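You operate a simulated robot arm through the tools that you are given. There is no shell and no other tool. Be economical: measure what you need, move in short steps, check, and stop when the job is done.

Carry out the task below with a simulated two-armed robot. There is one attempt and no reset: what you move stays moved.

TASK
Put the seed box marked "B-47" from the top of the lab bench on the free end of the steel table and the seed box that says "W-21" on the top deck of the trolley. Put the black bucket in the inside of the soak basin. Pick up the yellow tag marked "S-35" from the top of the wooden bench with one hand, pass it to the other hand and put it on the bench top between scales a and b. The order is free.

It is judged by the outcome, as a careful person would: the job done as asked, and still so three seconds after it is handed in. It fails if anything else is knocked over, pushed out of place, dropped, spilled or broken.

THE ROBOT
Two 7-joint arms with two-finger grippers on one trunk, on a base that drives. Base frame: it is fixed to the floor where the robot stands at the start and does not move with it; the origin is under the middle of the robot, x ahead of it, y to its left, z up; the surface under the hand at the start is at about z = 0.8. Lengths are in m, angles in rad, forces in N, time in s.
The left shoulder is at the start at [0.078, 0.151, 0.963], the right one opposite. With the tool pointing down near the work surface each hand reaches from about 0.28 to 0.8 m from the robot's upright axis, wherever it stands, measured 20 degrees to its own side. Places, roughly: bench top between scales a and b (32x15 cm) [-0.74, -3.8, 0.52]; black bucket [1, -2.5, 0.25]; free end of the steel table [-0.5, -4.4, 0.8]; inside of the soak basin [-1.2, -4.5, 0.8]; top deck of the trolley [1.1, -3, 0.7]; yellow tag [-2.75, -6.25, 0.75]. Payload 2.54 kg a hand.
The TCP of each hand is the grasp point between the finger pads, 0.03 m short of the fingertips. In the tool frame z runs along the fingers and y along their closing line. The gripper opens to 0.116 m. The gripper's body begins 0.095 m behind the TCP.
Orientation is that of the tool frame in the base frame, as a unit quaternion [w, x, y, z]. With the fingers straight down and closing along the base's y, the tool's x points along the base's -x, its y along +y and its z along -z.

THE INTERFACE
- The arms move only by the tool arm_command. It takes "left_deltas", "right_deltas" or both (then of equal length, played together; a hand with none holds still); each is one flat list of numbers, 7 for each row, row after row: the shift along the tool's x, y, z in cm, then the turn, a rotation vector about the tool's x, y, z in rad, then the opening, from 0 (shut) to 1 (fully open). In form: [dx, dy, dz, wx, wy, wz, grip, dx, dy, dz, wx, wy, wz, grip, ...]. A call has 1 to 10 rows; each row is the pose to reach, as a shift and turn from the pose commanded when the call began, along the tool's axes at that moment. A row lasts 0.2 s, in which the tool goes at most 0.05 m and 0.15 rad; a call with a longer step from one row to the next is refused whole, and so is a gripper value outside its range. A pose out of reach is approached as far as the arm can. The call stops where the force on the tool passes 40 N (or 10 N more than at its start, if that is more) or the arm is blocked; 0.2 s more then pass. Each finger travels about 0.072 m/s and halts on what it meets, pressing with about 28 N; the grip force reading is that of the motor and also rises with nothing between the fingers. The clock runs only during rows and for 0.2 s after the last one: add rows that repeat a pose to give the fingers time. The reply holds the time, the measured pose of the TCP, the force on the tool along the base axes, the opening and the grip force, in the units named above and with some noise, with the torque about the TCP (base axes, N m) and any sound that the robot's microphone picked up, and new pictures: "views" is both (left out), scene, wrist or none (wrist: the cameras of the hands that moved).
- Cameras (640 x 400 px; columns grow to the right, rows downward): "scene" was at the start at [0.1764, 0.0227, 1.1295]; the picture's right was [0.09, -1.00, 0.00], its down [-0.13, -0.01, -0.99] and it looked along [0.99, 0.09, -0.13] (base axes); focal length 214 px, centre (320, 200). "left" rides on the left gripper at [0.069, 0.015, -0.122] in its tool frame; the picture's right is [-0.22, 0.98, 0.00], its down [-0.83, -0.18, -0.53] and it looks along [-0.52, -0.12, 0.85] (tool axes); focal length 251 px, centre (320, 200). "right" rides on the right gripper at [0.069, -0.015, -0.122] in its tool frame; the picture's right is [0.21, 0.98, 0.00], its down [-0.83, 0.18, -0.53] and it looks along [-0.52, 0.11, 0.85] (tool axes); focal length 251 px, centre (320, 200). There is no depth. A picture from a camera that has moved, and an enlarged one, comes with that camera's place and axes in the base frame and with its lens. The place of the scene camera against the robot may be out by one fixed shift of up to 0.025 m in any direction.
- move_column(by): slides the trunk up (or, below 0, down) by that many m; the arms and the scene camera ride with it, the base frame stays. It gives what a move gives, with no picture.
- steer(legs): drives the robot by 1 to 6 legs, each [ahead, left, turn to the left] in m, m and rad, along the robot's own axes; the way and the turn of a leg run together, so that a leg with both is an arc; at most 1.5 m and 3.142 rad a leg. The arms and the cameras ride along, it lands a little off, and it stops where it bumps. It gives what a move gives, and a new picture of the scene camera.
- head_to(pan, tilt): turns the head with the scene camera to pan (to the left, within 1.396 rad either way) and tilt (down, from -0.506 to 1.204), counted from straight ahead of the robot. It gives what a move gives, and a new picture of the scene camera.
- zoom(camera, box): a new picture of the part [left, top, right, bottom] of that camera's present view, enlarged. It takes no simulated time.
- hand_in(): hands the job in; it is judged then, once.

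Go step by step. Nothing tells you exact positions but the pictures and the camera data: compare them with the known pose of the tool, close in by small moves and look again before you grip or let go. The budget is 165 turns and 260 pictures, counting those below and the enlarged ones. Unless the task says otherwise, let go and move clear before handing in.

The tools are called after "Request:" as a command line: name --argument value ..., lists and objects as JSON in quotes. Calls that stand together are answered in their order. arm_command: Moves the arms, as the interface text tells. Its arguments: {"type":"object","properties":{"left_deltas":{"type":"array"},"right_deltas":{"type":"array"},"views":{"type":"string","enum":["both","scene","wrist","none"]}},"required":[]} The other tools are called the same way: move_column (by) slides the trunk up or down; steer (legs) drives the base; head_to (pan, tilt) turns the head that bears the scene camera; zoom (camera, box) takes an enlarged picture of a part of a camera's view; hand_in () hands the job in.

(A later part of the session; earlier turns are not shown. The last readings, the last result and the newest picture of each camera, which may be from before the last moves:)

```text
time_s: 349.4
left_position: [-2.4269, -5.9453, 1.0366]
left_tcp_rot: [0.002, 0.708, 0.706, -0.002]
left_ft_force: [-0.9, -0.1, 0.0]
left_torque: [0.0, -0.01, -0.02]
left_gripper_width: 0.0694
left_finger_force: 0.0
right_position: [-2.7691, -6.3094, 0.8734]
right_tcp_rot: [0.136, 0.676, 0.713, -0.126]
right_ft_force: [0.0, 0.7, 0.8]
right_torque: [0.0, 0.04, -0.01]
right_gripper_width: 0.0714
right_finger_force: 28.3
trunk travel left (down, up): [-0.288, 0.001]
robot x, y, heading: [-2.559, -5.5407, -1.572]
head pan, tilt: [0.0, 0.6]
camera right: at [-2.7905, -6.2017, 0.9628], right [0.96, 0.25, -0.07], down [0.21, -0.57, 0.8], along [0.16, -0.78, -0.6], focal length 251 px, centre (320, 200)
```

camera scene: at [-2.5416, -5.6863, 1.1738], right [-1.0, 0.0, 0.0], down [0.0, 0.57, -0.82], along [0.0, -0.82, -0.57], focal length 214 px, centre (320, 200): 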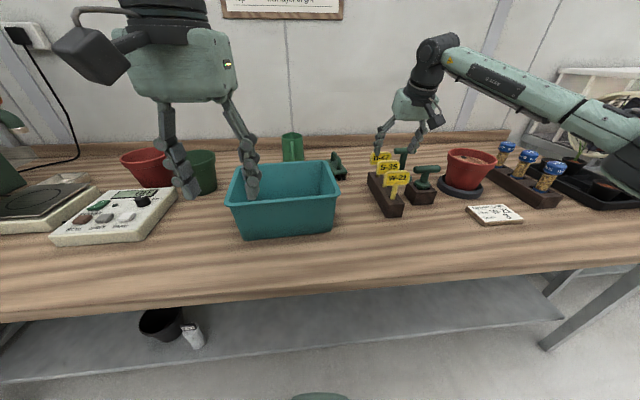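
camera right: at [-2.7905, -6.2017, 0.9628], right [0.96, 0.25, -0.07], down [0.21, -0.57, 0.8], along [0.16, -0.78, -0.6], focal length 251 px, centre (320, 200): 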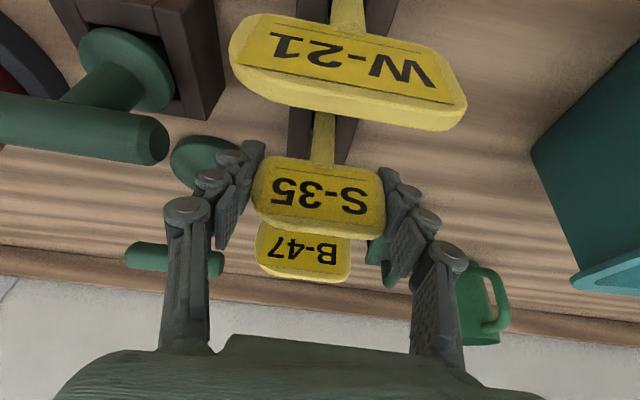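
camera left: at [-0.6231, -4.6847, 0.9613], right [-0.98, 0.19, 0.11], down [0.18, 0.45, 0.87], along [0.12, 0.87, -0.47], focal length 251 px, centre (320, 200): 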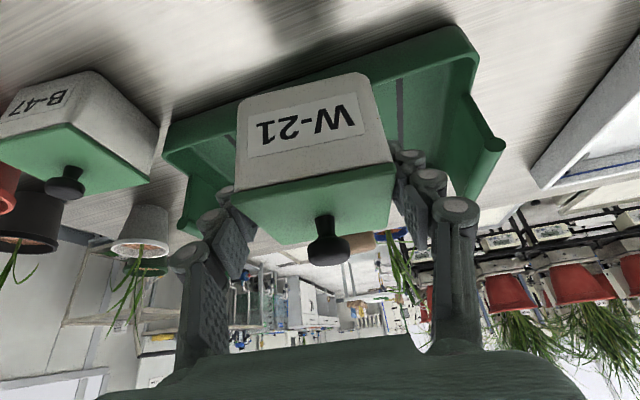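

The tag is gripped at 71 mm. I'll lift it straight up out of the holder.

Request:
arm_command --right_deltas '[-0.18, 0, -0.47, 0, 0, 0, 0, -0.54, 0, -1.4, 0, 0, 0, 0, -1.08, 0, -2.8, 0, 0, 0, 0, -1.8, 0, -4.67, 0, 0, 0, 0, -2.5, 0, -6.5, 0, 0, 0, 0, -3.24, 0, -8.4, 0, 0, 0, 0, -3.96, 0, -10.3, 0, 0, 0, 0, -4.7, 0, -12.1, 0, 0, 0, 0]' --views "both"

Request:
zoom --camera "scene" --box '[350, 80, 490, 220]'

```text
time_s: 351.2
left_position: [-2.4271, -5.946, 1.0367]
left_tcp_rot: [0.001, 0.708, 0.707, -0.001]
left_ft_force: [-0.8, -0.2, -1.6]
left_torque: [0.0, 0.0, -0.02]
left_gripper_width: 0.0698
left_finger_force: 0.0
right_position: [-2.7693, -6.3096, 1.0037]
right_tcp_rot: [0.136, 0.676, 0.714, -0.125]
right_ft_force: [0.4, -0.4, -0.4]
right_torque: [-0.01, 0.03, 0.0]
right_gripper_width: 0.0717
right_finger_force: 27.8
trunk travel left (down, up): [-0.288, 0.001]
robot x, y, heading: [-2.5596, -5.5428, -1.572]
head pan, tilt: [0.0, 0.6]
camera scene: at [-2.5415, -5.6857, 1.1739], right [-1.0, 0.0, 0.0], down [0.0, 0.56, -0.83], along [0.0, -0.83, -0.56], focal length 214 px, centre (320, 200)
camera right: at [-2.7916, -6.2017, 1.093], right [0.96, 0.25, -0.07], down [0.21, -0.56, 0.8], along [0.16, -0.78, -0.6], focal length 251 px, centre (320, 200)
```

scene: 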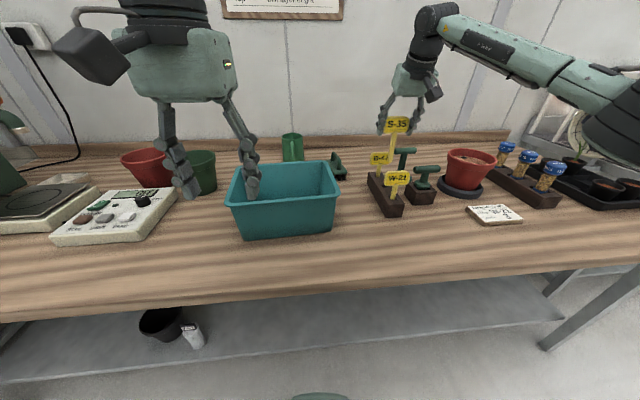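
right: 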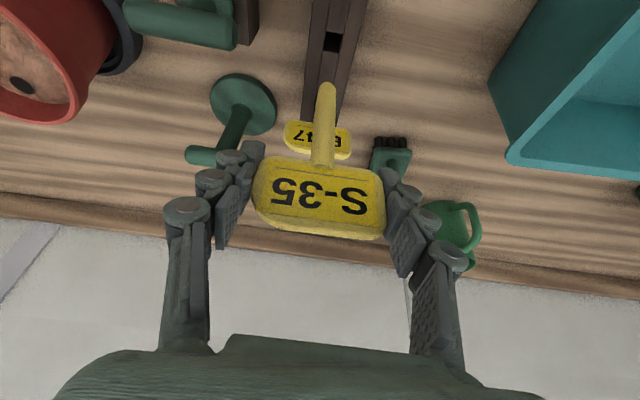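

```text
2.86 times, centred on (420, 150) of scene
camera zoom: at [-2.5415, -5.6857, 1.1739], right [-1.0, 0.0, 0.0], down [0.0, 0.56, -0.83], along [0.0, -0.83, -0.56], focal length 613 px, centre (34, 343)
```

zoom: 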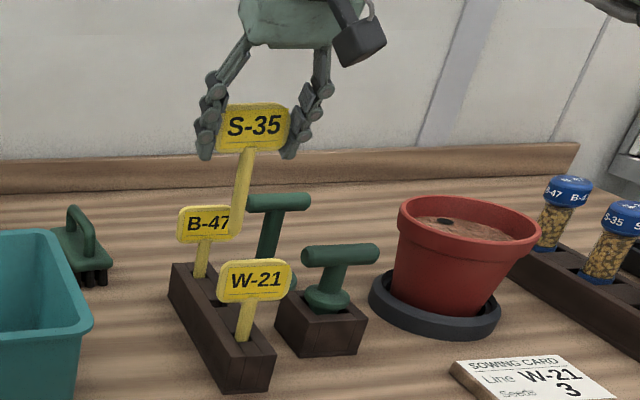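

S-35 is out cleanly. I'll raise it a little more and back away from the bench for the hand-over.

Request:
arm_command --right_deltas '[-0.72, 0, -1.87, 0, 0, 0, 0, -1.44, 0, -3.7, 0, 0, 0, 0, -1.8, 0, -4.67, 0, 0, 0, 0]' --views "none"

Request:
steer --legs '[[-0.42, 0, 0]]'

Request:
arm_command --right_deltas '[2, 2, 0, 0, 0.1, 0, 0, 4, 4, 0, 0, 0.2, 0, 0, 6, 7, 0, 0, 0.3, 0, 0, 9, 10, 0, 0, 0.4, 0, 0, 12, 13, 0, 0, 0.5, 0, 0, 14, 16, 0, 0, 0.6, 0, 0, 16, 18.5, 0, 0, 0.7, 0, 0, 18, 20, 0, 0, 0.7, 0, 0]' --views "both"

```text
time_s: 352.0
left_position: [-2.4259, -5.9446, 1.0365]
left_tcp_rot: [0.001, 0.708, 0.706, -0.001]
left_ft_force: [0.4, -1.0, -0.2]
left_torque: [-0.01, -0.01, 0.01]
left_gripper_width: 0.0694
left_finger_force: 0.1
right_position: [-2.77, -6.3101, 1.0547]
right_tcp_rot: [0.136, 0.676, 0.714, -0.125]
right_ft_force: [-0.8, 0.5, 0.1]
right_torque: [0.0, 0.01, 0.03]
right_gripper_width: 0.0718
right_finger_force: 28.7
trunk travel left (down, up): [-0.288, 0.001]
robot x, y, heading: [-2.5569, -5.5419, -1.566]
head pan, tilt: [0.0, 0.6]
```

```text
time_s: 354.6
left_position: [-2.4285, -5.5275, 1.0372]
left_tcp_rot: [0.002, 0.711, 0.703, 0.0]
left_ft_force: [0.0, -0.4, 0.2]
left_torque: [-0.02, -0.03, -0.01]
left_gripper_width: 0.0695
left_finger_force: 0.0
right_position: [-2.7764, -5.8851, 1.0547]
right_tcp_rot: [0.136, 0.68, 0.71, -0.125]
right_ft_force: [0.2, 0.2, -1.1]
right_torque: [0.02, 0.03, -0.01]
right_gripper_width: 0.0717
right_finger_force: 27.8
trunk travel left (down, up): [-0.288, 0.001]
robot x, y, heading: [-2.5534, -5.1246, -1.584]
head pan, tilt: [0.0, 0.6]
camera scene: at [-2.541, -5.2652, 1.174], right [-1.0, 0.01, 0.0], down [0.01, 0.56, -0.83], along [-0.01, -0.83, -0.56], focal length 214 px, centre (320, 200)
```

scene: 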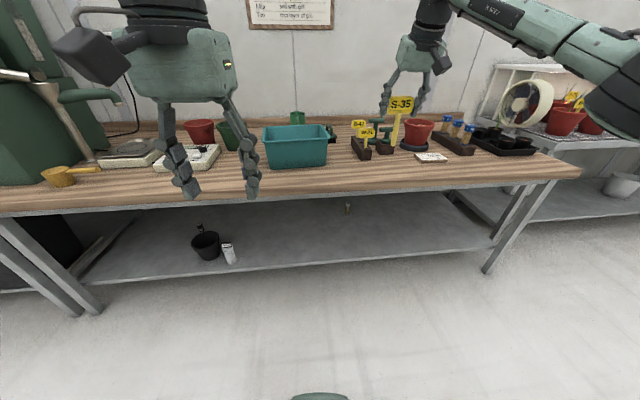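

```text
time_s: 356.4
left_position: [-2.4284, -5.5274, 1.0361]
left_tcp_rot: [0.001, 0.712, 0.702, -0.001]
left_ft_force: [0.4, -0.3, 0.0]
left_torque: [-0.04, 0.01, 0.02]
left_gripper_width: 0.0697
left_finger_force: 0.1
right_position: [-2.5849, -5.7101, 0.9901]
right_tcp_rot: [-0.116, 0.681, 0.714, 0.115]
right_ft_force: [-0.3, 0.2, 1.0]
right_torque: [0.0, -0.01, -0.01]
right_gripper_width: 0.0718
right_finger_force: 27.9
trunk travel left (down, up): [-0.288, 0.001]
robot x, y, heading: [-2.5585, -5.1208, -1.581]
head pan, tilt: [0.0, 0.6]
camera scene: at [-2.5412, -5.2655, 1.1739], right [-1.0, 0.01, 0.0], down [0.01, 0.56, -0.83], along [-0.01, -0.83, -0.56], focal length 214 px, centre (320, 200)
camera right: at [-2.6014, -5.685, 1.1279], right [0.97, 0.25, 0.08], down [0.22, -0.95, 0.24], along [0.13, -0.21, -0.97], focal length 251 px, centre (320, 200)
```

scene: 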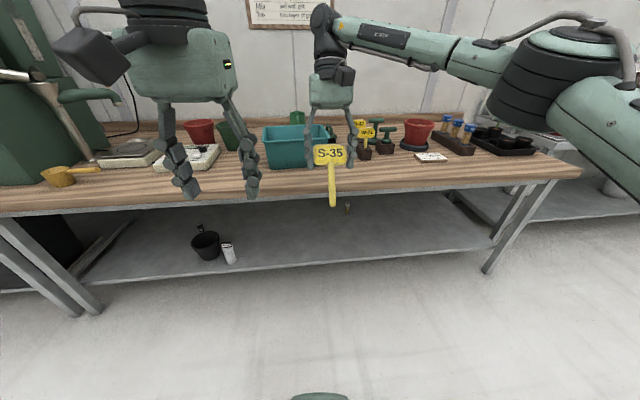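
right: 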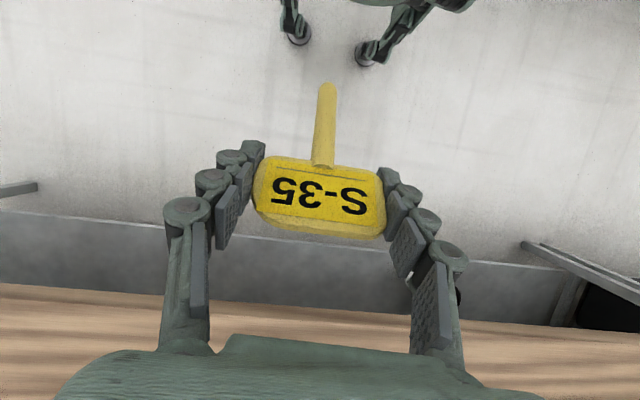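

The right hand holds the tag in front of me with its stem pointing down and back. I'll bring it a bit further left and tilt the left hand 45° forward so it can take the stem from my side.

Request:
arm_command --right_deltas '[0, 1.5, 0, 0, 0, 0, 0, 0, 3, 0, 0, 0, 0, 0, 0, 4.5, 0, 0, 0, 0, 0, 0, 6, 0, 0, 0, 0, 0, 0, 7.2, 0, 0, 0, 0, 0, 0, 8.2, 0, 0, 0, 0, 0]' --left_deltas '[0, 0, 0, 0, -0.13, 0, 0.5, -1, 0, 0.5, 0, -0.26, 0, 0.5, -2, 0, 1, 0, -0.39, 0, 0.5, -3, 0, 1.5, 0, -0.52, 0, 0.5, -3.7, 0, 2, 0, -0.65, 0, 0.5, -4.4, 0, 2.8, 0, -0.785, 0, 0.5]' --views "both"

```text
time_s: 357.8
left_position: [-2.4301, -5.5744, 1.0084]
left_tcp_rot: [0.269, 0.657, 0.65, -0.272]
left_ft_force: [0.2, 0.2, 0.1]
left_torque: [0.01, 0.02, -0.01]
left_gripper_width: 0.0578
left_finger_force: 0.1
right_position: [-2.5022, -5.7059, 0.9908]
right_tcp_rot: [-0.116, 0.681, 0.713, 0.116]
right_ft_force: [0.3, -0.1, -0.3]
right_torque: [-0.02, 0.0, 0.0]
right_gripper_width: 0.0717
right_finger_force: 27.5
trunk travel left (down, up): [-0.288, 0.001]
robot x, y, heading: [-2.5536, -5.1215, -1.581]
head pan, tilt: [0.0, 0.6]
camera scene: at [-2.5408, -5.2659, 1.1738], right [-1.0, 0.01, 0.0], down [0.01, 0.57, -0.82], along [-0.01, -0.82, -0.57], focal length 214 px, centre (320, 200)
camera right: at [-2.5186, -5.6818, 1.1276], right [0.97, 0.25, 0.08], down [0.22, -0.95, 0.24], along [0.13, -0.21, -0.97], focal length 251 px, centre (320, 200)
camera left: at [-2.4127, -5.4378, 1.0445], right [0.97, -0.16, 0.15], down [-0.18, -0.2, 0.96], along [-0.13, -0.97, -0.23], focal length 251 px, centre (320, 200)
```

scene: 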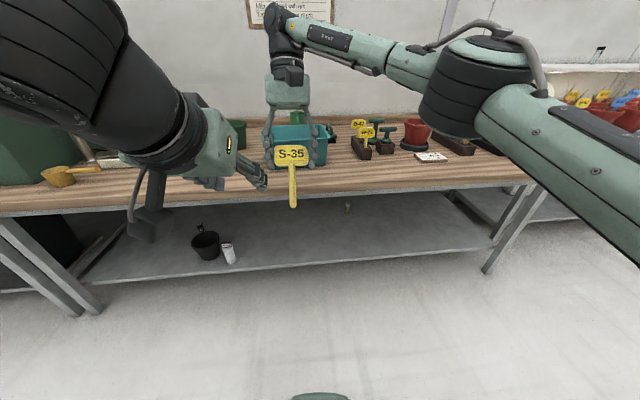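
right: 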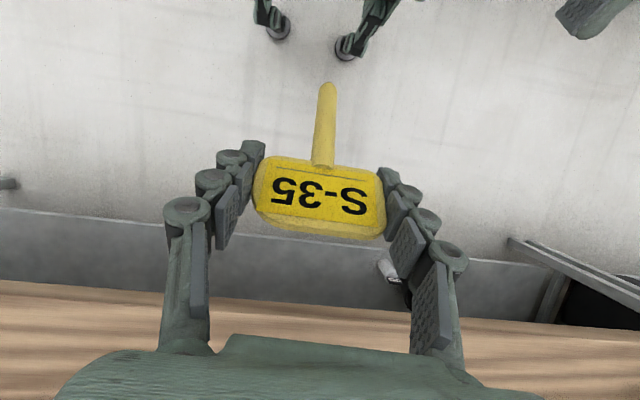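
left: 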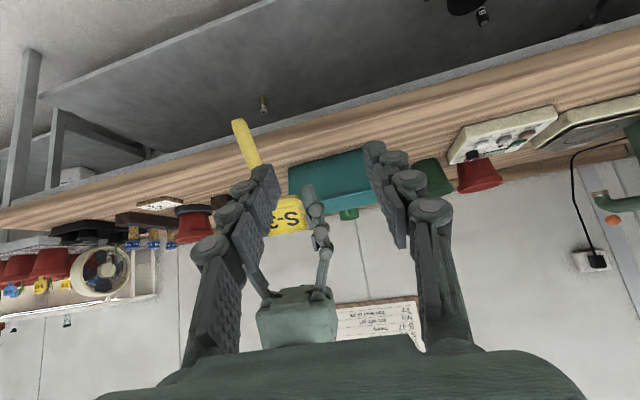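

The stem is about 7.5 cm to the side of the left fingers. I'll slide the left hand sideways to line up with it.

Request:
arm_command --left_deltas '[0, -2, 0, 0, 0, 0, 0.5, 0, -4, 0, 0, 0, 0, 0.5, 0, -6, 0, 0, 0, 0, 0.5, 0, -7.5, 0, 0, 0, 0, 0.5]' --views "both"

```text
time_s: 358.8
left_position: [-2.5033, -5.5727, 1.0084]
left_tcp_rot: [0.269, 0.656, 0.65, -0.273]
left_ft_force: [0.5, -0.1, 0.3]
left_torque: [0.06, 0.02, -0.01]
left_gripper_width: 0.0582
left_finger_force: 0.0
right_position: [-2.5011, -5.707, 0.9876]
right_tcp_rot: [-0.116, 0.681, 0.714, 0.116]
right_ft_force: [-0.1, -0.2, 0.0]
right_torque: [0.02, 0.03, -0.01]
right_gripper_width: 0.0717
right_finger_force: 28.0
trunk travel left (down, up): [-0.288, 0.001]
robot x, y, heading: [-2.5582, -5.1247, -1.579]
head pan, tilt: [0.0, 0.6]
camera scene: at [-2.5408, -5.2665, 1.1737], right [-1.0, 0.01, 0.0], down [0.01, 0.57, -0.82], along [-0.01, -0.82, -0.57], focal length 214 px, centre (320, 200)
camera left: at [-2.4858, -5.4378, 1.0442], right [0.98, -0.16, 0.15], down [-0.18, -0.2, 0.96], along [-0.13, -0.97, -0.23], focal length 251 px, centre (320, 200)
```

scene: 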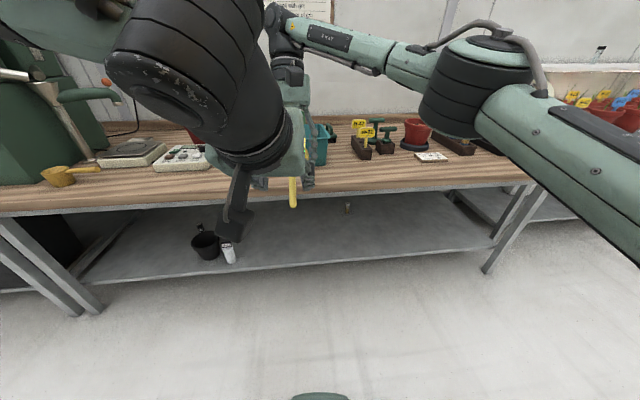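
left: 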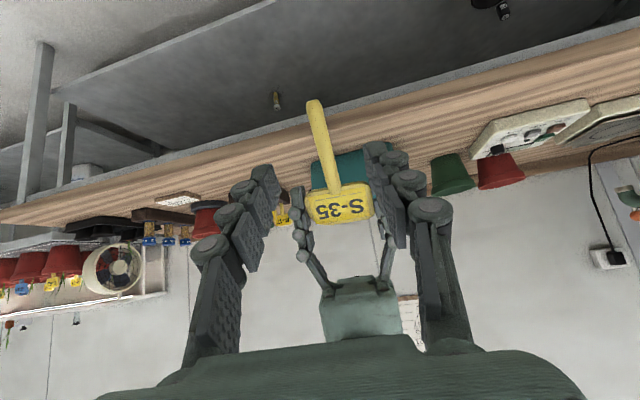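

They're lined up. I'll advance the left fingers around the stem.

Request:
arm_command --left_deltas '[0, 0, 3, 0, 0, 0, 0.5, 0, -0.1, 6, 0, 0, 0, 0.5, 0, -0.1, 8, 0, 0, 0, 0.5, 0.2, -0.1, 9.4, 0, 0, 0, 0.5]' --views "wrist"

Request:
zoom --camera "right" --box '[160, 0, 480, 240]'

```text
time_s: 359.8
left_position: [-2.5064, -5.6368, 0.9396]
left_tcp_rot: [0.27, 0.657, 0.648, -0.275]
left_ft_force: [-0.5, -0.2, 0.6]
left_torque: [0.01, 0.0, 0.0]
left_gripper_width: 0.0579
left_finger_force: 0.2
right_position: [-2.5015, -5.7066, 0.9891]
right_tcp_rot: [-0.116, 0.681, 0.714, 0.115]
right_ft_force: [-0.1, 0.1, -0.1]
right_torque: [0.02, 0.01, -0.05]
right_gripper_width: 0.0718
right_finger_force: 28.1
trunk travel left (down, up): [-0.288, 0.001]
robot x, y, heading: [-2.5578, -5.1233, -1.585]
head pan, tilt: [0.0, 0.6]
camera left: at [-2.4882, -5.5015, 0.9766], right [0.97, -0.17, 0.15], down [-0.18, -0.2, 0.96], along [-0.13, -0.97, -0.23], focal length 251 px, centre (320, 200)
```

left: 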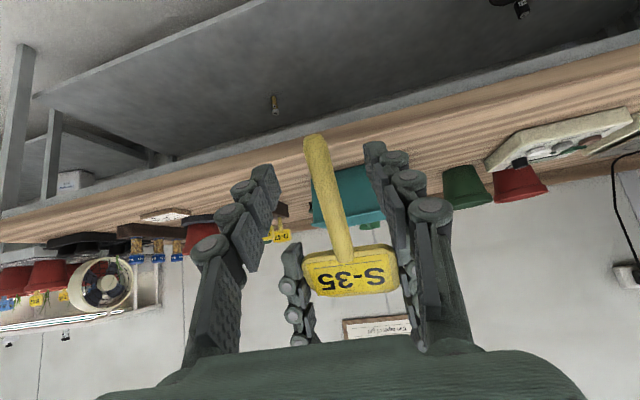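

```text
1.67 times, centred on (320, 120) of right
camera zoom: at [-2.5187, -5.6814, 1.1278], right [0.97, 0.25, 0.08], down [0.22, -0.95, 0.24], along [0.13, -0.21, -0.97], focal length 419 px, centre (320, 333)
```

zoom: 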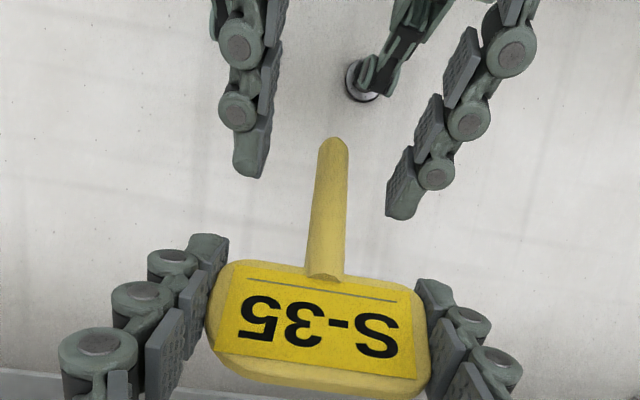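

The stem lies between the left fingertips. I'll go 6 mm deeper, centre, and close the left hand on it.

Request:
arm_command --left_deltas '[0, 0.5, 0.6, 0, 0, 0, 0.5, 0, 0.5, 0.6, 0, 0, 0, 0.2, 0, 0.5, 0.6, 0, 0, 0, 0, 0, 0.5, 0.6, 0, 0, 0, 0, 0, 0.5, 0.6, 0, 0, 0, 0]' --views "wrist"

Request:
zoom --camera "right" --box '[160, 0, 480, 240]'

```text
time_s: 361.0
left_position: [-2.5014, -5.6402, 0.9359]
left_tcp_rot: [0.269, 0.657, 0.649, -0.273]
left_ft_force: [-2.8, -0.2, -5.0]
left_torque: [0.28, 0.42, 0.34]
left_gripper_width: 0.0093
left_finger_force: 28.2
right_position: [-2.5026, -5.7069, 0.9906]
right_tcp_rot: [-0.115, 0.682, 0.713, 0.116]
right_ft_force: [3.3, -0.3, 5.1]
right_torque: [0.1, -0.63, -0.54]
right_gripper_width: 0.072
right_finger_force: 28.1
trunk travel left (down, up): [-0.288, 0.001]
robot x, y, heading: [-2.5583, -5.123, -1.58]
head pan, tilt: [0.0, 0.6]
camera left: at [-2.4835, -5.5051, 0.972], right [0.97, -0.16, 0.15], down [-0.18, -0.2, 0.96], along [-0.13, -0.97, -0.23], focal length 251 px, centre (320, 200)
```

left: 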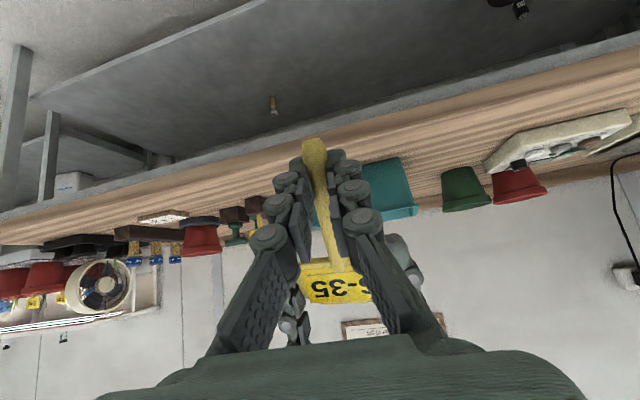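

```text
1.67 times, centred on (320, 120) of right
camera zoom: at [-2.5187, -5.6814, 1.1282], right [0.97, 0.25, 0.08], down [0.22, -0.94, 0.24], along [0.13, -0.21, -0.97], focal length 419 px, centre (320, 333)
```

zoom: 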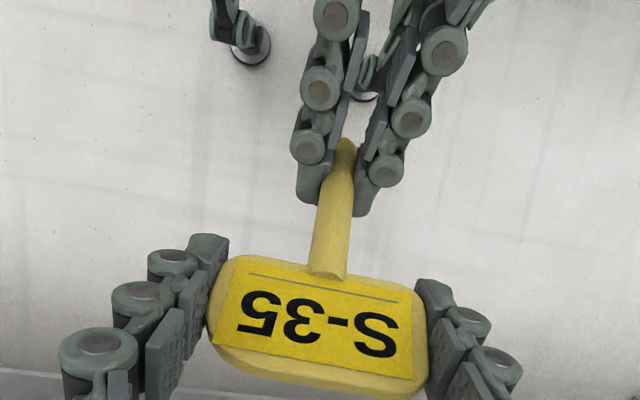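

The left hand has the stem. I'll open the right hand and withdraw it upward along its fingers.

Request:
arm_command --right_deltas '[0, 0, 0, 0, 0, 0, 0.8, 0, 0, 0, 0, 0, 0, 0.95, 0, 0, 0, 0, 0, 0, 0.95, 0, 0, -2.5, 0, 0, 0, 0.95, 0, 0, -6, 0, 0, 0, 0.95, 0, 0, -10, 0, 0, 0, 0.95, 0, -4, -12, 0, 0, 0, 0.9, 0, -8, -12, 0, 0, 0, 0.9, 0, -12, -12, 0, 0, 0, 0.9]' --views "both"

Request:
zoom --camera "left" --box '[0, 0, 640, 400]'

```text
time_s: 363.0
left_position: [-2.5028, -5.6397, 0.9359]
left_tcp_rot: [0.27, 0.657, 0.649, -0.273]
left_ft_force: [0.0, 0.4, -0.1]
left_torque: [0.0, -0.01, 0.04]
left_gripper_width: 0.0103
left_finger_force: 27.9
right_position: [-2.6256, -5.728, 1.0906]
right_tcp_rot: [-0.113, 0.682, 0.713, 0.115]
right_ft_force: [-0.5, -0.7, 0.3]
right_torque: [0.03, -0.04, -0.01]
right_gripper_width: 0.1042
right_finger_force: 0.1
right hand out of reach, approached as far as the arm can: row 5, 6, 7, 8, 9
trunk travel left (down, up): [-0.288, 0.001]
robot x, y, heading: [-2.5547, -5.1254, -1.578]
head pan, tilt: [0.0, 0.6]
camera scene: at [-2.5421, -5.2657, 1.1739], right [-1.0, 0.01, 0.0], down [0.01, 0.57, -0.82], along [-0.01, -0.82, -0.57], focal length 214 px, centre (320, 200)
camera right: at [-2.644, -5.7013, 1.2281], right [0.97, 0.25, 0.08], down [0.22, -0.94, 0.24], along [0.13, -0.22, -0.97], focal length 251 px, centre (320, 200)
```

scene: 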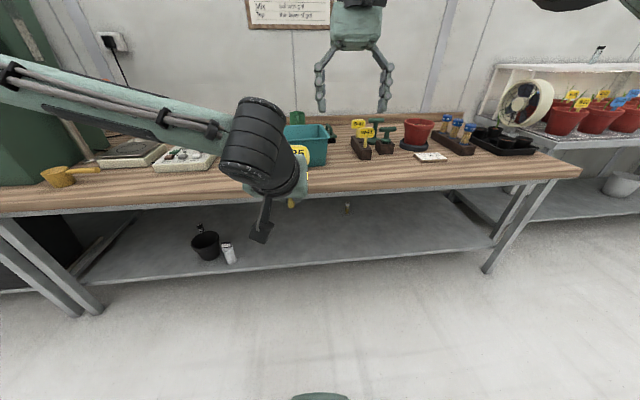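
right: 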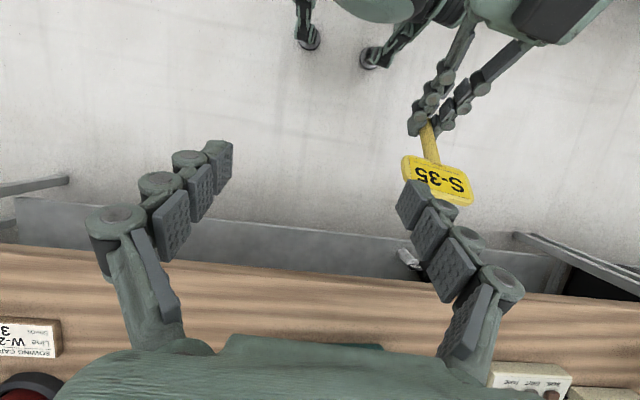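

```text
1.00 times, centred on (320, 200) of left (not enlarged: the box is as wide or as high as the picture)
camera zoom: at [-2.4847, -5.5054, 0.9724], right [0.97, -0.16, 0.15], down [-0.18, -0.2, 0.96], along [-0.13, -0.97, -0.23], focal length 251 px, centre (320, 200)
```

zoom: 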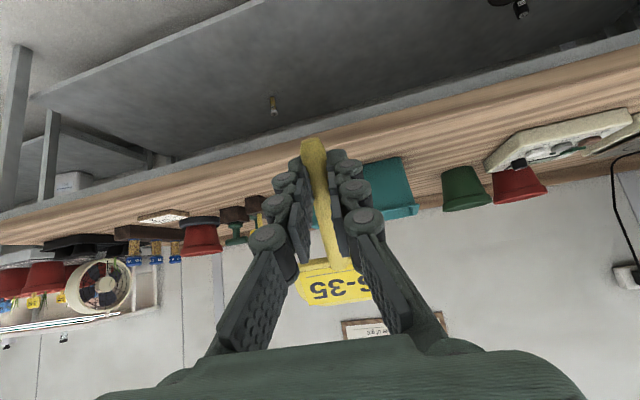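

The hand-over worked. I'll bring the left hand upright so the tag lies nearly level, tidy the right arm, and drive back round.

Request:
arm_command --left_deltas '[-1, 0.5, -1, 0, 0.13, 0, 0, -2, 1, -2, 0, 0.26, 0, 0, -3, 1.5, -3, 0, 0.39, 0, 0, -4, 2.5, -4, 0, 0.52, 0, 0, -5, 3.5, -5, 0, 0.65, 0, 0, -6.4, 4.5, -6.4, 0, 0.785, 0, 0]' --right_deltas '[0, -2, 0, 0, -0.08, 0, 0.6, 0, -4, 0, 0, -0.16, 0, 0.6, 0, -6, 0, 0, -0.24, 0, 0.6, 0, -8, 0, 0, -0.33, 0, 0.6, 1, -10, 0, 0, -0.33, 0, 0.6, 2, -13, 0, 0, -0.33, 0, 0.6]' --views "both"

```text
time_s: 364.4
left_position: [-2.4552, -5.6402, 1.0251]
left_tcp_rot: [-0.001, 0.712, 0.703, -0.001]
left_ft_force: [0.6, -0.6, -0.4]
left_torque: [0.01, 0.04, -0.02]
left_gripper_width: 0.0102
left_finger_force: 27.9
right_position: [-2.7558, -5.716, 1.0957]
right_tcp_rot: [0.002, 0.692, 0.722, 0.002]
right_ft_force: [0.5, 0.2, 0.5]
right_torque: [0.02, -0.03, 0.02]
right_gripper_width: 0.0692
right_finger_force: 0.1
trunk travel left (down, up): [-0.288, 0.001]
robot x, y, heading: [-2.5561, -5.1227, -1.582]
head pan, tilt: [0.0, 0.6]
camera scene: at [-2.5415, -5.2662, 1.1738], right [-1.0, 0.01, 0.0], down [0.01, 0.57, -0.82], along [-0.01, -0.82, -0.57], focal length 214 px, centre (320, 200)
camera right: at [-2.7742, -5.6491, 1.2183], right [0.97, 0.26, 0.01], down [0.21, -0.82, 0.54], along [0.14, -0.52, -0.84], focal length 251 px, centre (320, 200)
camera left: at [-2.4392, -5.5711, 1.1465], right [0.97, -0.23, 0.0], down [-0.19, -0.82, 0.53], along [-0.12, -0.52, -0.85], focal length 251 px, centre (320, 200)
```

scene: 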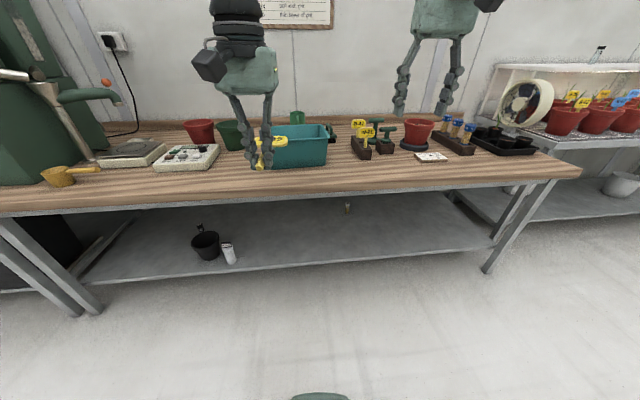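
right: 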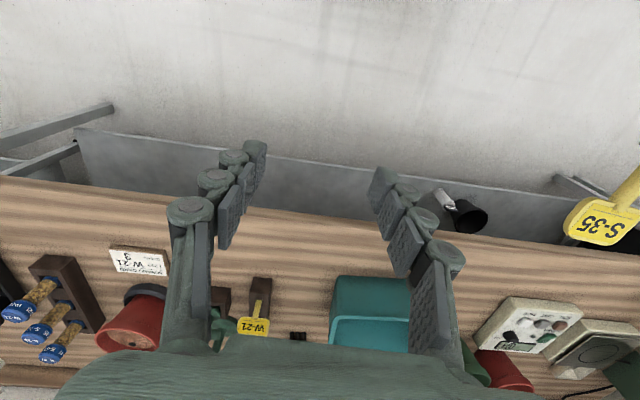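
left: 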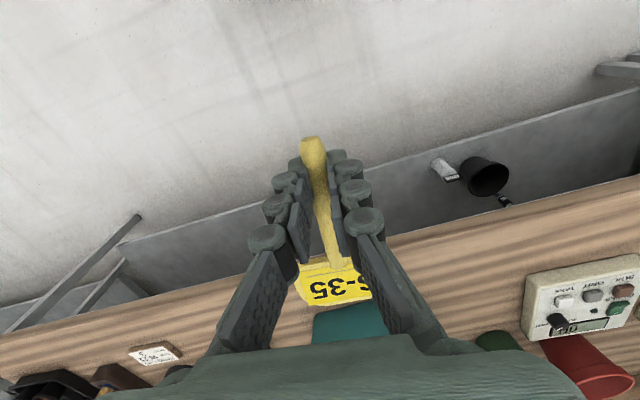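

I'll draw both hands in, turn to face +y, and slide east along the corridor as before.

Request:
arm_command --left_deltas '[3, 0.5, -1, 0, 0, 0, 0, 6, 1, -2, 0, 0, 0, 0, 9, 1.5, -2, 0, 0, 0, 0, 12, 2, -2, 0, 0, 0, 0]' --right_deltas '[4, -1, 0, 0, 0, 0, 0.6, 8, -2, 0, 0, 0, 0, 0.6, 12, -3, 0, 0, 0, 0, 0.6, 16, -4, 0, 0, 0, 0, 0.6]' --views "none"

Request:
steer --legs '[[0, 0, 3.14], [0, -1.5, 0], [0, -1.5, 0]]'

```text
time_s: 365.4
left_position: [-2.4349, -5.5187, 1.0481]
left_tcp_rot: [0.001, 0.711, 0.703, -0.002]
left_ft_force: [-0.6, 0.9, -0.3]
left_torque: [-0.03, -0.01, 0.01]
left_gripper_width: 0.0104
left_finger_force: 27.5
right_position: [-2.8027, -5.5568, 1.0963]
right_tcp_rot: [0.002, 0.691, 0.722, 0.001]
right_ft_force: [0.1, 0.5, 0.3]
right_torque: [-0.02, -0.01, -0.01]
right_gripper_width: 0.0696
right_finger_force: 0.0
trunk travel left (down, up): [-0.288, 0.001]
robot x, y, heading: [-2.5544, -5.1194, -1.578]
head pan, tilt: [0.0, 0.6]
```

```text
time_s: 376.8
left_position: [-2.5278, -4.7308, 1.047]
left_tcp_rot: [-0.002, 0.718, -0.696, -0.001]
left_ft_force: [-0.3, 0.3, -0.4]
left_torque: [-0.02, -0.03, 0.01]
left_gripper_width: 0.0103
left_finger_force: 28.3
right_position: [-2.1636, -4.6753, 1.0949]
right_tcp_rot: [0.003, 0.738, -0.675, -0.002]
right_ft_force: [0.0, 0.2, 0.2]
right_torque: [0.0, -0.01, 0.0]
right_gripper_width: 0.0693
right_finger_force: 0.2
trunk travel left (down, up): [-0.288, 0.001]
robot x, y, heading: [-2.3898, -5.1193, 1.605]
head pan, tilt: [0.0, 0.6]
stopped in leg 2: the robot was blocked; the commanded pose is now the measured one
camera scene: at [-2.3796, -4.9504, 1.1739], right [1.0, 0.03, 0.0], down [0.02, -0.56, -0.83], along [-0.03, 0.82, -0.56], focal length 214 px, centre (320, 200)
```

scene: 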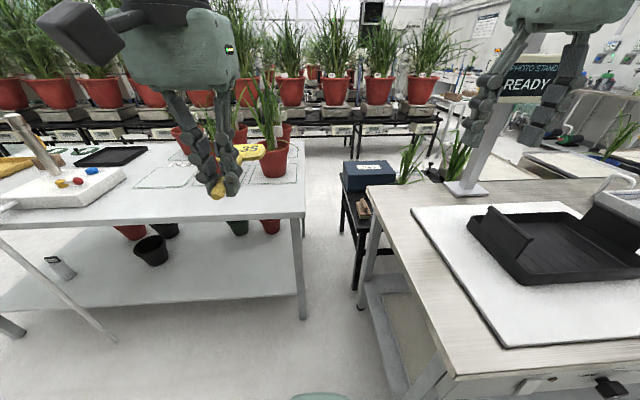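

My foot met the steel table's corner leg. I'll back up 15 cm and continue sliding east further from it.

Request:
steer --legs '[[-0.16, 0.03, -0.035], [0, -1.0, 0], [0.08, 0, 0], [0, -1.0, 0], [0, -0.95, 0]]'

```text
time_s: 407.0
left_position: [0.404, -4.8004, 1.0471]
left_tcp_rot: [-0.001, 0.711, -0.704, -0.001]
left_ft_force: [-0.5, 0.8, 1.3]
left_torque: [0.0, -0.01, -0.01]
left_gripper_width: 0.01
left_finger_force: 27.6
right_position: [0.771, -4.7541, 1.0944]
right_tcp_rot: [0.003, 0.73, -0.683, -0.003]
right_ft_force: [-0.3, 0.7, -0.2]
right_torque: [-0.01, 0.0, 0.02]
right_gripper_width: 0.0694
right_finger_force: 0.0
trunk travel left (down, up): [-0.288, 0.001]
robot x, y, heading: [0.5327, -5.1941, 1.584]
head pan, tilt: [0.0, 0.6]
camera scene: at [0.5486, -5.0247, 1.1739], right [1.0, 0.01, 0.0], down [0.01, -0.56, -0.83], along [-0.01, 0.82, -0.56], focal length 214 px, centre (320, 200)
```

scene: 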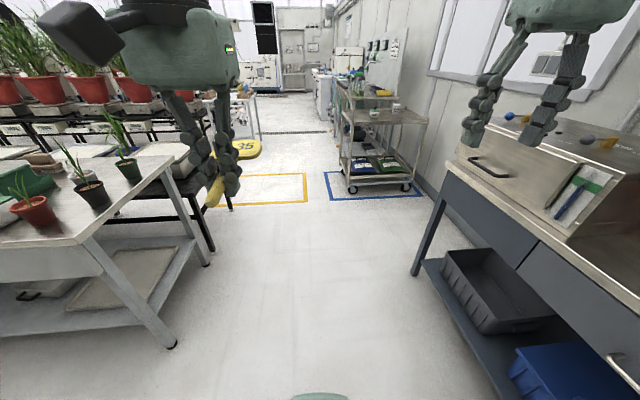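

I'll drive north past the scale table, shift left, and turn west into the aisle beside it.

Request:
steer --legs '[[1.48, 0, -0.01], [0, 0.33, 0], [0.62, 0, 0], [0, 0, 1.57]]'

Request:
head_to --pan 0.3 --tilt 0.5

```text
time_s: 424.7
left_position: [-0.1885, -3.2146, 1.0482]
left_tcp_rot: [0.0, 1.0, -0.003, -0.002]
left_ft_force: [0.4, -0.4, -1.0]
left_torque: [-0.01, 0.0, 0.03]
left_gripper_width: 0.0096
left_finger_force: 28.2
right_position: [-0.2296, -2.848, 1.0942]
right_tcp_rot: [0.003, 1.0, 0.025, 0.0]
right_ft_force: [-0.9, 0.4, 0.2]
right_torque: [0.01, 0.01, 0.02]
right_gripper_width: 0.0696
right_finger_force: 0.0
trunk travel left (down, up): [-0.288, 0.001]
robot x, y, heading: [0.206, -3.0888, 3.14]
head pan, tilt: [0.0, 0.6]
camera scene: at [0.0676, -3.0766, 1.1739], right [0.0, 1.0, 0.0], down [0.56, 0.0, -0.83], along [-0.83, 0.0, -0.56], focal length 214 px, centre (320, 200)
```

scene: 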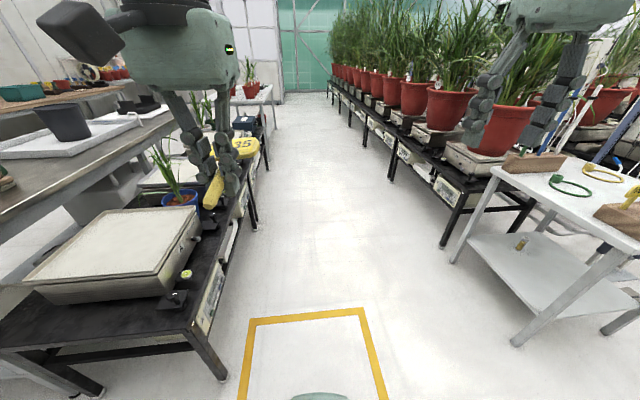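

```text
time_s: 425.5
left_position: [-0.1884, -3.2144, 1.047]
left_tcp_rot: [0.0, 1.0, -0.004, -0.002]
left_ft_force: [-0.8, 0.1, -0.7]
left_torque: [-0.01, 0.0, -0.02]
left_gripper_width: 0.0094
left_finger_force: 27.9
right_position: [-0.2307, -2.8487, 1.0941]
right_tcp_rot: [0.004, 1.0, 0.025, 0.0]
right_ft_force: [-0.1, -0.8, -0.8]
right_torque: [0.01, 0.0, 0.01]
right_gripper_width: 0.0697
right_finger_force: 0.1
trunk travel left (down, up): [-0.288, 0.001]
robot x, y, heading: [0.2076, -3.09, 3.138]
head pan, tilt: [0.3, 0.499]
camera scene: at [0.0689, -3.1033, 1.1829], right [-0.29, 0.96, 0.0], down [0.46, 0.14, -0.88], along [-0.84, -0.26, -0.48], focal length 214 px, centre (320, 200)
```

scene: 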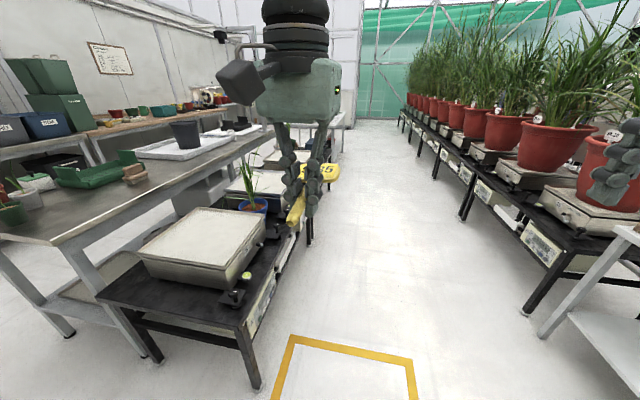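

The scales are on the low black bench, with a blue potted plant between the first two. I'll drive alongside and turn to face the bench.

Request:
steer --legs '[[1.08, 0.02, 0], [0, 0, 1.57]]'

Request:
head_to --pan 0.25 --tilt 0.8

```text
time_s: 435.0
left_position: [-0.7655, -3.4992, 1.0478]
left_tcp_rot: [0.001, 0.716, 0.699, -0.002]
left_ft_force: [0.7, 0.1, 0.6]
left_torque: [0.01, 0.0, -0.01]
left_gripper_width: 0.0093
left_finger_force: 27.8
right_position: [-1.1314, -3.5333, 1.0949]
right_tcp_rot: [0.002, 0.696, 0.718, 0.003]
right_ft_force: [-0.6, -0.8, 0.0]
right_torque: [-0.03, 0.02, -0.03]
right_gripper_width: 0.0696
right_finger_force: 0.0
trunk travel left (down, up): [-0.288, 0.001]
robot x, y, heading: [-0.881, -3.1021, -1.585]
head pan, tilt: [0.3, 0.499]
camera scene: at [-0.8413, -3.2415, 1.183], right [-0.96, -0.28, 0.0], down [-0.13, 0.46, -0.88], along [0.24, -0.84, -0.48], focal length 214 px, centre (320, 200)
```

scene: 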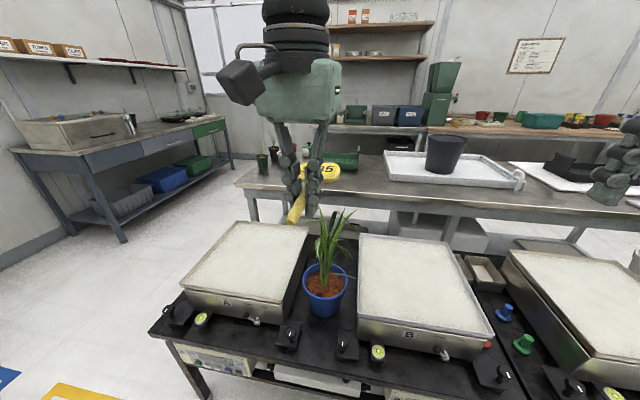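

```text
time_s: 435.8
left_position: [-0.7646, -3.4978, 1.0474]
left_tcp_rot: [0.001, 0.715, 0.699, -0.002]
left_ft_force: [0.4, -0.1, -0.8]
left_torque: [0.02, 0.01, -0.03]
left_gripper_width: 0.0094
left_finger_force: 28.1
right_position: [-1.1321, -3.5333, 1.094]
right_tcp_rot: [0.002, 0.696, 0.718, 0.002]
right_ft_force: [0.4, 0.0, 0.2]
right_torque: [-0.02, -0.02, 0.01]
right_gripper_width: 0.0696
right_finger_force: 0.0
trunk travel left (down, up): [-0.288, 0.001]
robot x, y, heading: [-0.8807, -3.097, -1.595]
head pan, tilt: [0.25, 0.799]
camera scene: at [-0.8482, -3.2326, 1.1571], right [-0.97, -0.23, 0.0], down [-0.16, 0.7, -0.7], along [0.16, -0.68, -0.72], focal length 214 px, centre (320, 200)
```

scene: 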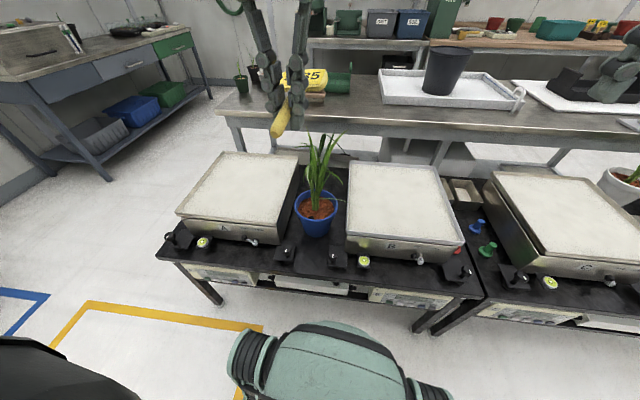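

Scales A and B are in view with the potted plant between them. I'll zoom to find the free spot.

Request:
zoom --camera "scene" --box '[230, 120, 410, 290]'

Request:
zoom --camera "left" --box '[0, 0, 640, 400]'

```text
2.35 times, centred on (320, 205) of scene
camera zoom: at [-0.8482, -3.2326, 1.1571], right [-0.97, -0.23, 0.0], down [-0.16, 0.7, -0.7], along [0.16, -0.68, -0.72], focal length 505 px, centre (320, 188)
```

zoom: 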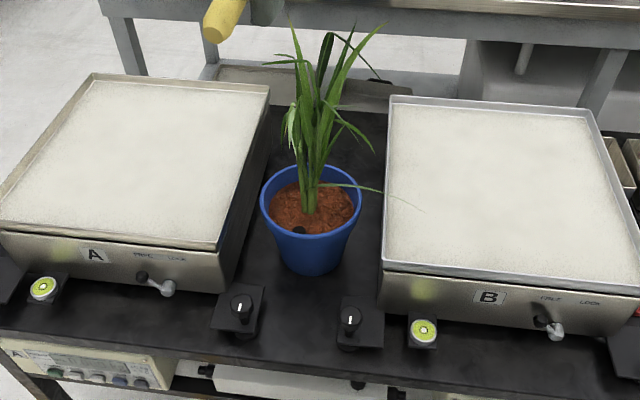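

```text
1.00 times, centred on (320, 200) of left (not enlarged: the box is as wide or as high as the picture)
camera zoom: at [-0.7476, -3.4289, 1.1683], right [0.97, -0.24, 0.0], down [-0.2, -0.82, 0.54], along [-0.13, -0.52, -0.84], focal length 251 px, centre (320, 200)
```

zoom: 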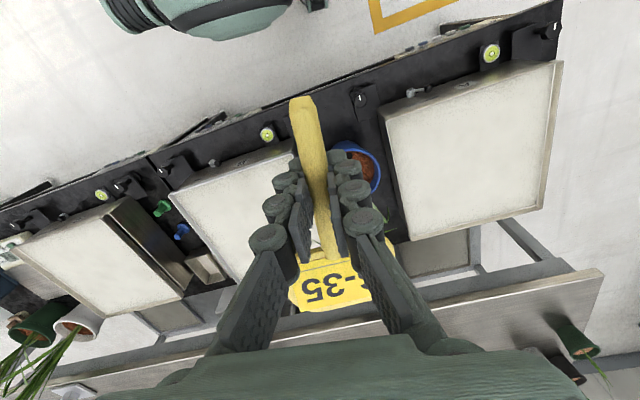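

There's free bench behind the plant, around (-0.715, -3.87). I'll come in over scale A with the tag turned 45°, so the hand and forearm keep clear of the plant. First I'll reposition and turn the hand.

Request:
steer --legs '[[0.04, 0.09, 0.015]]'

Request:
arm_command --left_deltas '[0, 2, 1, 0, 0, 0.14, 0, 0, 4, 2, 0, 0, 0.28, 0, -1, 6.5, 3, 0, 0, 0.42, 0, -3, 9, 4, 0, 0, 0.56, 0, -6, 11, 5, 0, 0, 0.7, 0, -9, 11.5, 6, 0, 0, 0.8, 0, -12.5, 11.5, 8, 0, 0, 0.8, 0, -16, 11.5, 10, 0, 0, 0.8, 0, -20, 11.5, 12, 0, 0, 0.8, 0]' --views "both"

```text
time_s: 437.3
left_position: [-0.6658, -3.5387, 1.0479]
left_tcp_rot: [0.001, 0.71, 0.704, -0.002]
left_ft_force: [0.6, 1.0, -0.6]
left_torque: [0.02, 0.01, 0.0]
left_gripper_width: 0.0096
left_finger_force: 27.9
right_position: [-1.0331, -3.579, 1.0947]
right_tcp_rot: [0.003, 0.69, 0.724, 0.002]
right_ft_force: [-0.8, 0.3, 1.0]
right_torque: [-0.01, 0.05, 0.0]
right_gripper_width: 0.0696
right_finger_force: 0.1
trunk travel left (down, up): [-0.288, 0.001]
robot x, y, heading: [-0.7885, -3.1406, -1.576]
head pan, tilt: [0.25, 0.799]
camera scene: at [-0.754, -3.274, 1.157], right [-0.97, -0.24, 0.0], down [-0.17, 0.7, -0.7], along [0.17, -0.68, -0.72], focal length 214 px, centre (320, 200)
```

scene: 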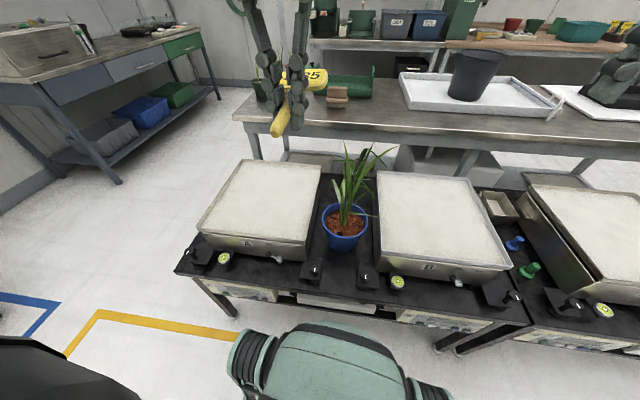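

```text
time_s: 439.3
left_position: [-0.5536, -3.739, 0.9269]
left_tcp_rot: [0.001, 0.928, 0.372, 0.0]
left_ft_force: [-0.7, -0.4, 0.1]
left_torque: [0.0, -0.01, 0.0]
left_gripper_width: 0.0094
left_finger_force: 27.9
right_position: [-1.0341, -3.5804, 1.0943]
right_tcp_rot: [0.002, 0.69, 0.724, 0.003]
right_ft_force: [0.3, 0.1, -1.2]
right_torque: [0.01, 0.01, -0.04]
right_gripper_width: 0.0694
right_finger_force: 0.0
trunk travel left (down, up): [-0.288, 0.001]
robot x, y, heading: [-0.7913, -3.1426, -1.578]
head pan, tilt: [0.25, 0.799]
camera scene: at [-0.7544, -3.2747, 1.1569], right [-0.97, -0.24, 0.0], down [-0.17, 0.7, -0.7], along [0.17, -0.68, -0.72], focal length 214 px, centre (320, 200)
camera left: at [-0.4922, -3.7014, 1.0478], right [0.52, -0.85, 0.0], down [-0.72, -0.44, 0.54], along [-0.46, -0.28, -0.84], focal length 251 px, centre (320, 200)
```

scene: 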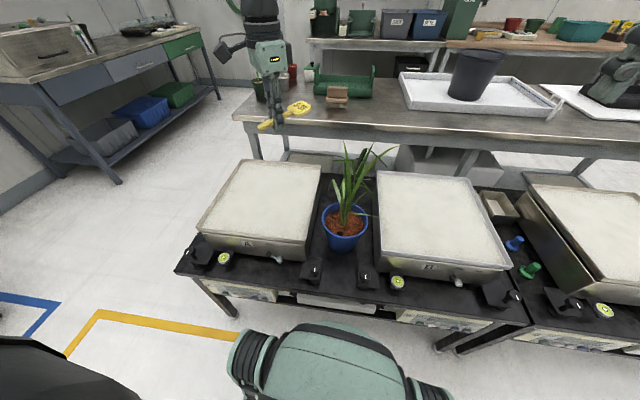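
left: 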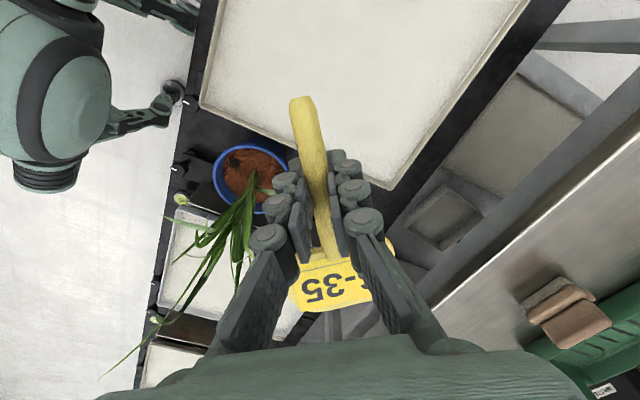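

The area behind the pot is clear. I'll go forward over scale A's back, then right behind the plant, and down part way.

Request:
arm_command --left_deltas '[-2.6, 2.75, 3.0, 0, 0, 0, 0, -5.2, 5.5, 6, 0, 0, 0, 0, -7.87, 8.24, 9, 0, 0, 0, 0, -10.3, 5.9, 11, 0, 0, 0, 0, -12.7, 3.6, 12, 0, 0, 0, 0, -15.1, 1.3, 13, 0, 0, 0, 0, -17.45, -0.94, 15, 0, 0, 0, 0, -17.45, -0.94, 18.5, 0, 0, 0, 0, -17.45, -0.94, 22, 0, 0, 0, 0]' --views "both"

```text
time_s: 441.3
left_position: [-0.5964, -3.7446, 0.7841]
left_tcp_rot: [0.003, 0.928, 0.372, -0.002]
left_ft_force: [1.1, -0.2, 0.4]
left_torque: [0.02, 0.03, 0.0]
left_gripper_width: 0.0097
left_finger_force: 28.2
left hand out of reach, approached as far as the arm can: row 2, 3, 4, 5, 6, 7, 8, 9
right_position: [-1.0338, -3.5793, 1.0951]
right_tcp_rot: [0.002, 0.689, 0.725, 0.002]
right_ft_force: [0.4, -1.1, -0.1]
right_torque: [-0.03, 0.04, 0.0]
right_gripper_width: 0.0696
right_finger_force: 0.2
trunk travel left (down, up): [-0.288, 0.001]
robot x, y, heading: [-0.789, -3.1428, -1.579]
head pan, tilt: [0.25, 0.799]
camera scene: at [-0.7543, -3.2739, 1.157], right [-0.97, -0.24, 0.0], down [-0.17, 0.7, -0.7], along [0.17, -0.68, -0.72], focal length 214 px, centre (320, 200)
camera left: at [-0.5336, -3.7061, 0.9039], right [0.52, -0.85, 0.0], down [-0.72, -0.44, 0.54], along [-0.46, -0.28, -0.84], focal length 251 px, centre (320, 200)
```

scene: 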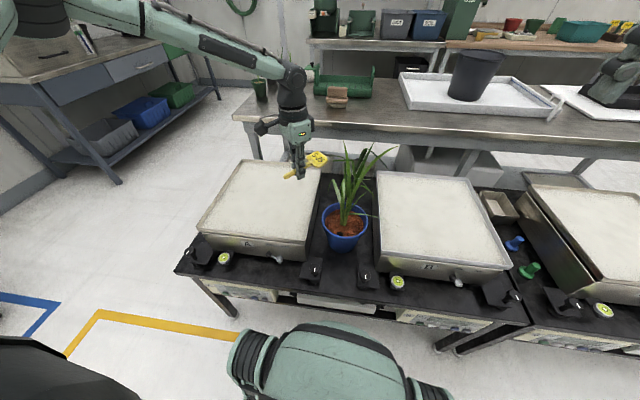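
left: 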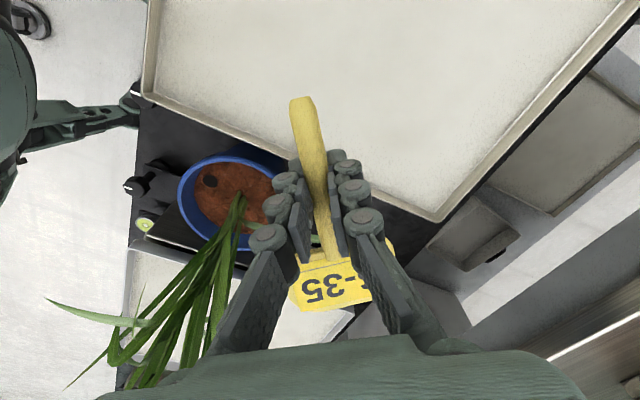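

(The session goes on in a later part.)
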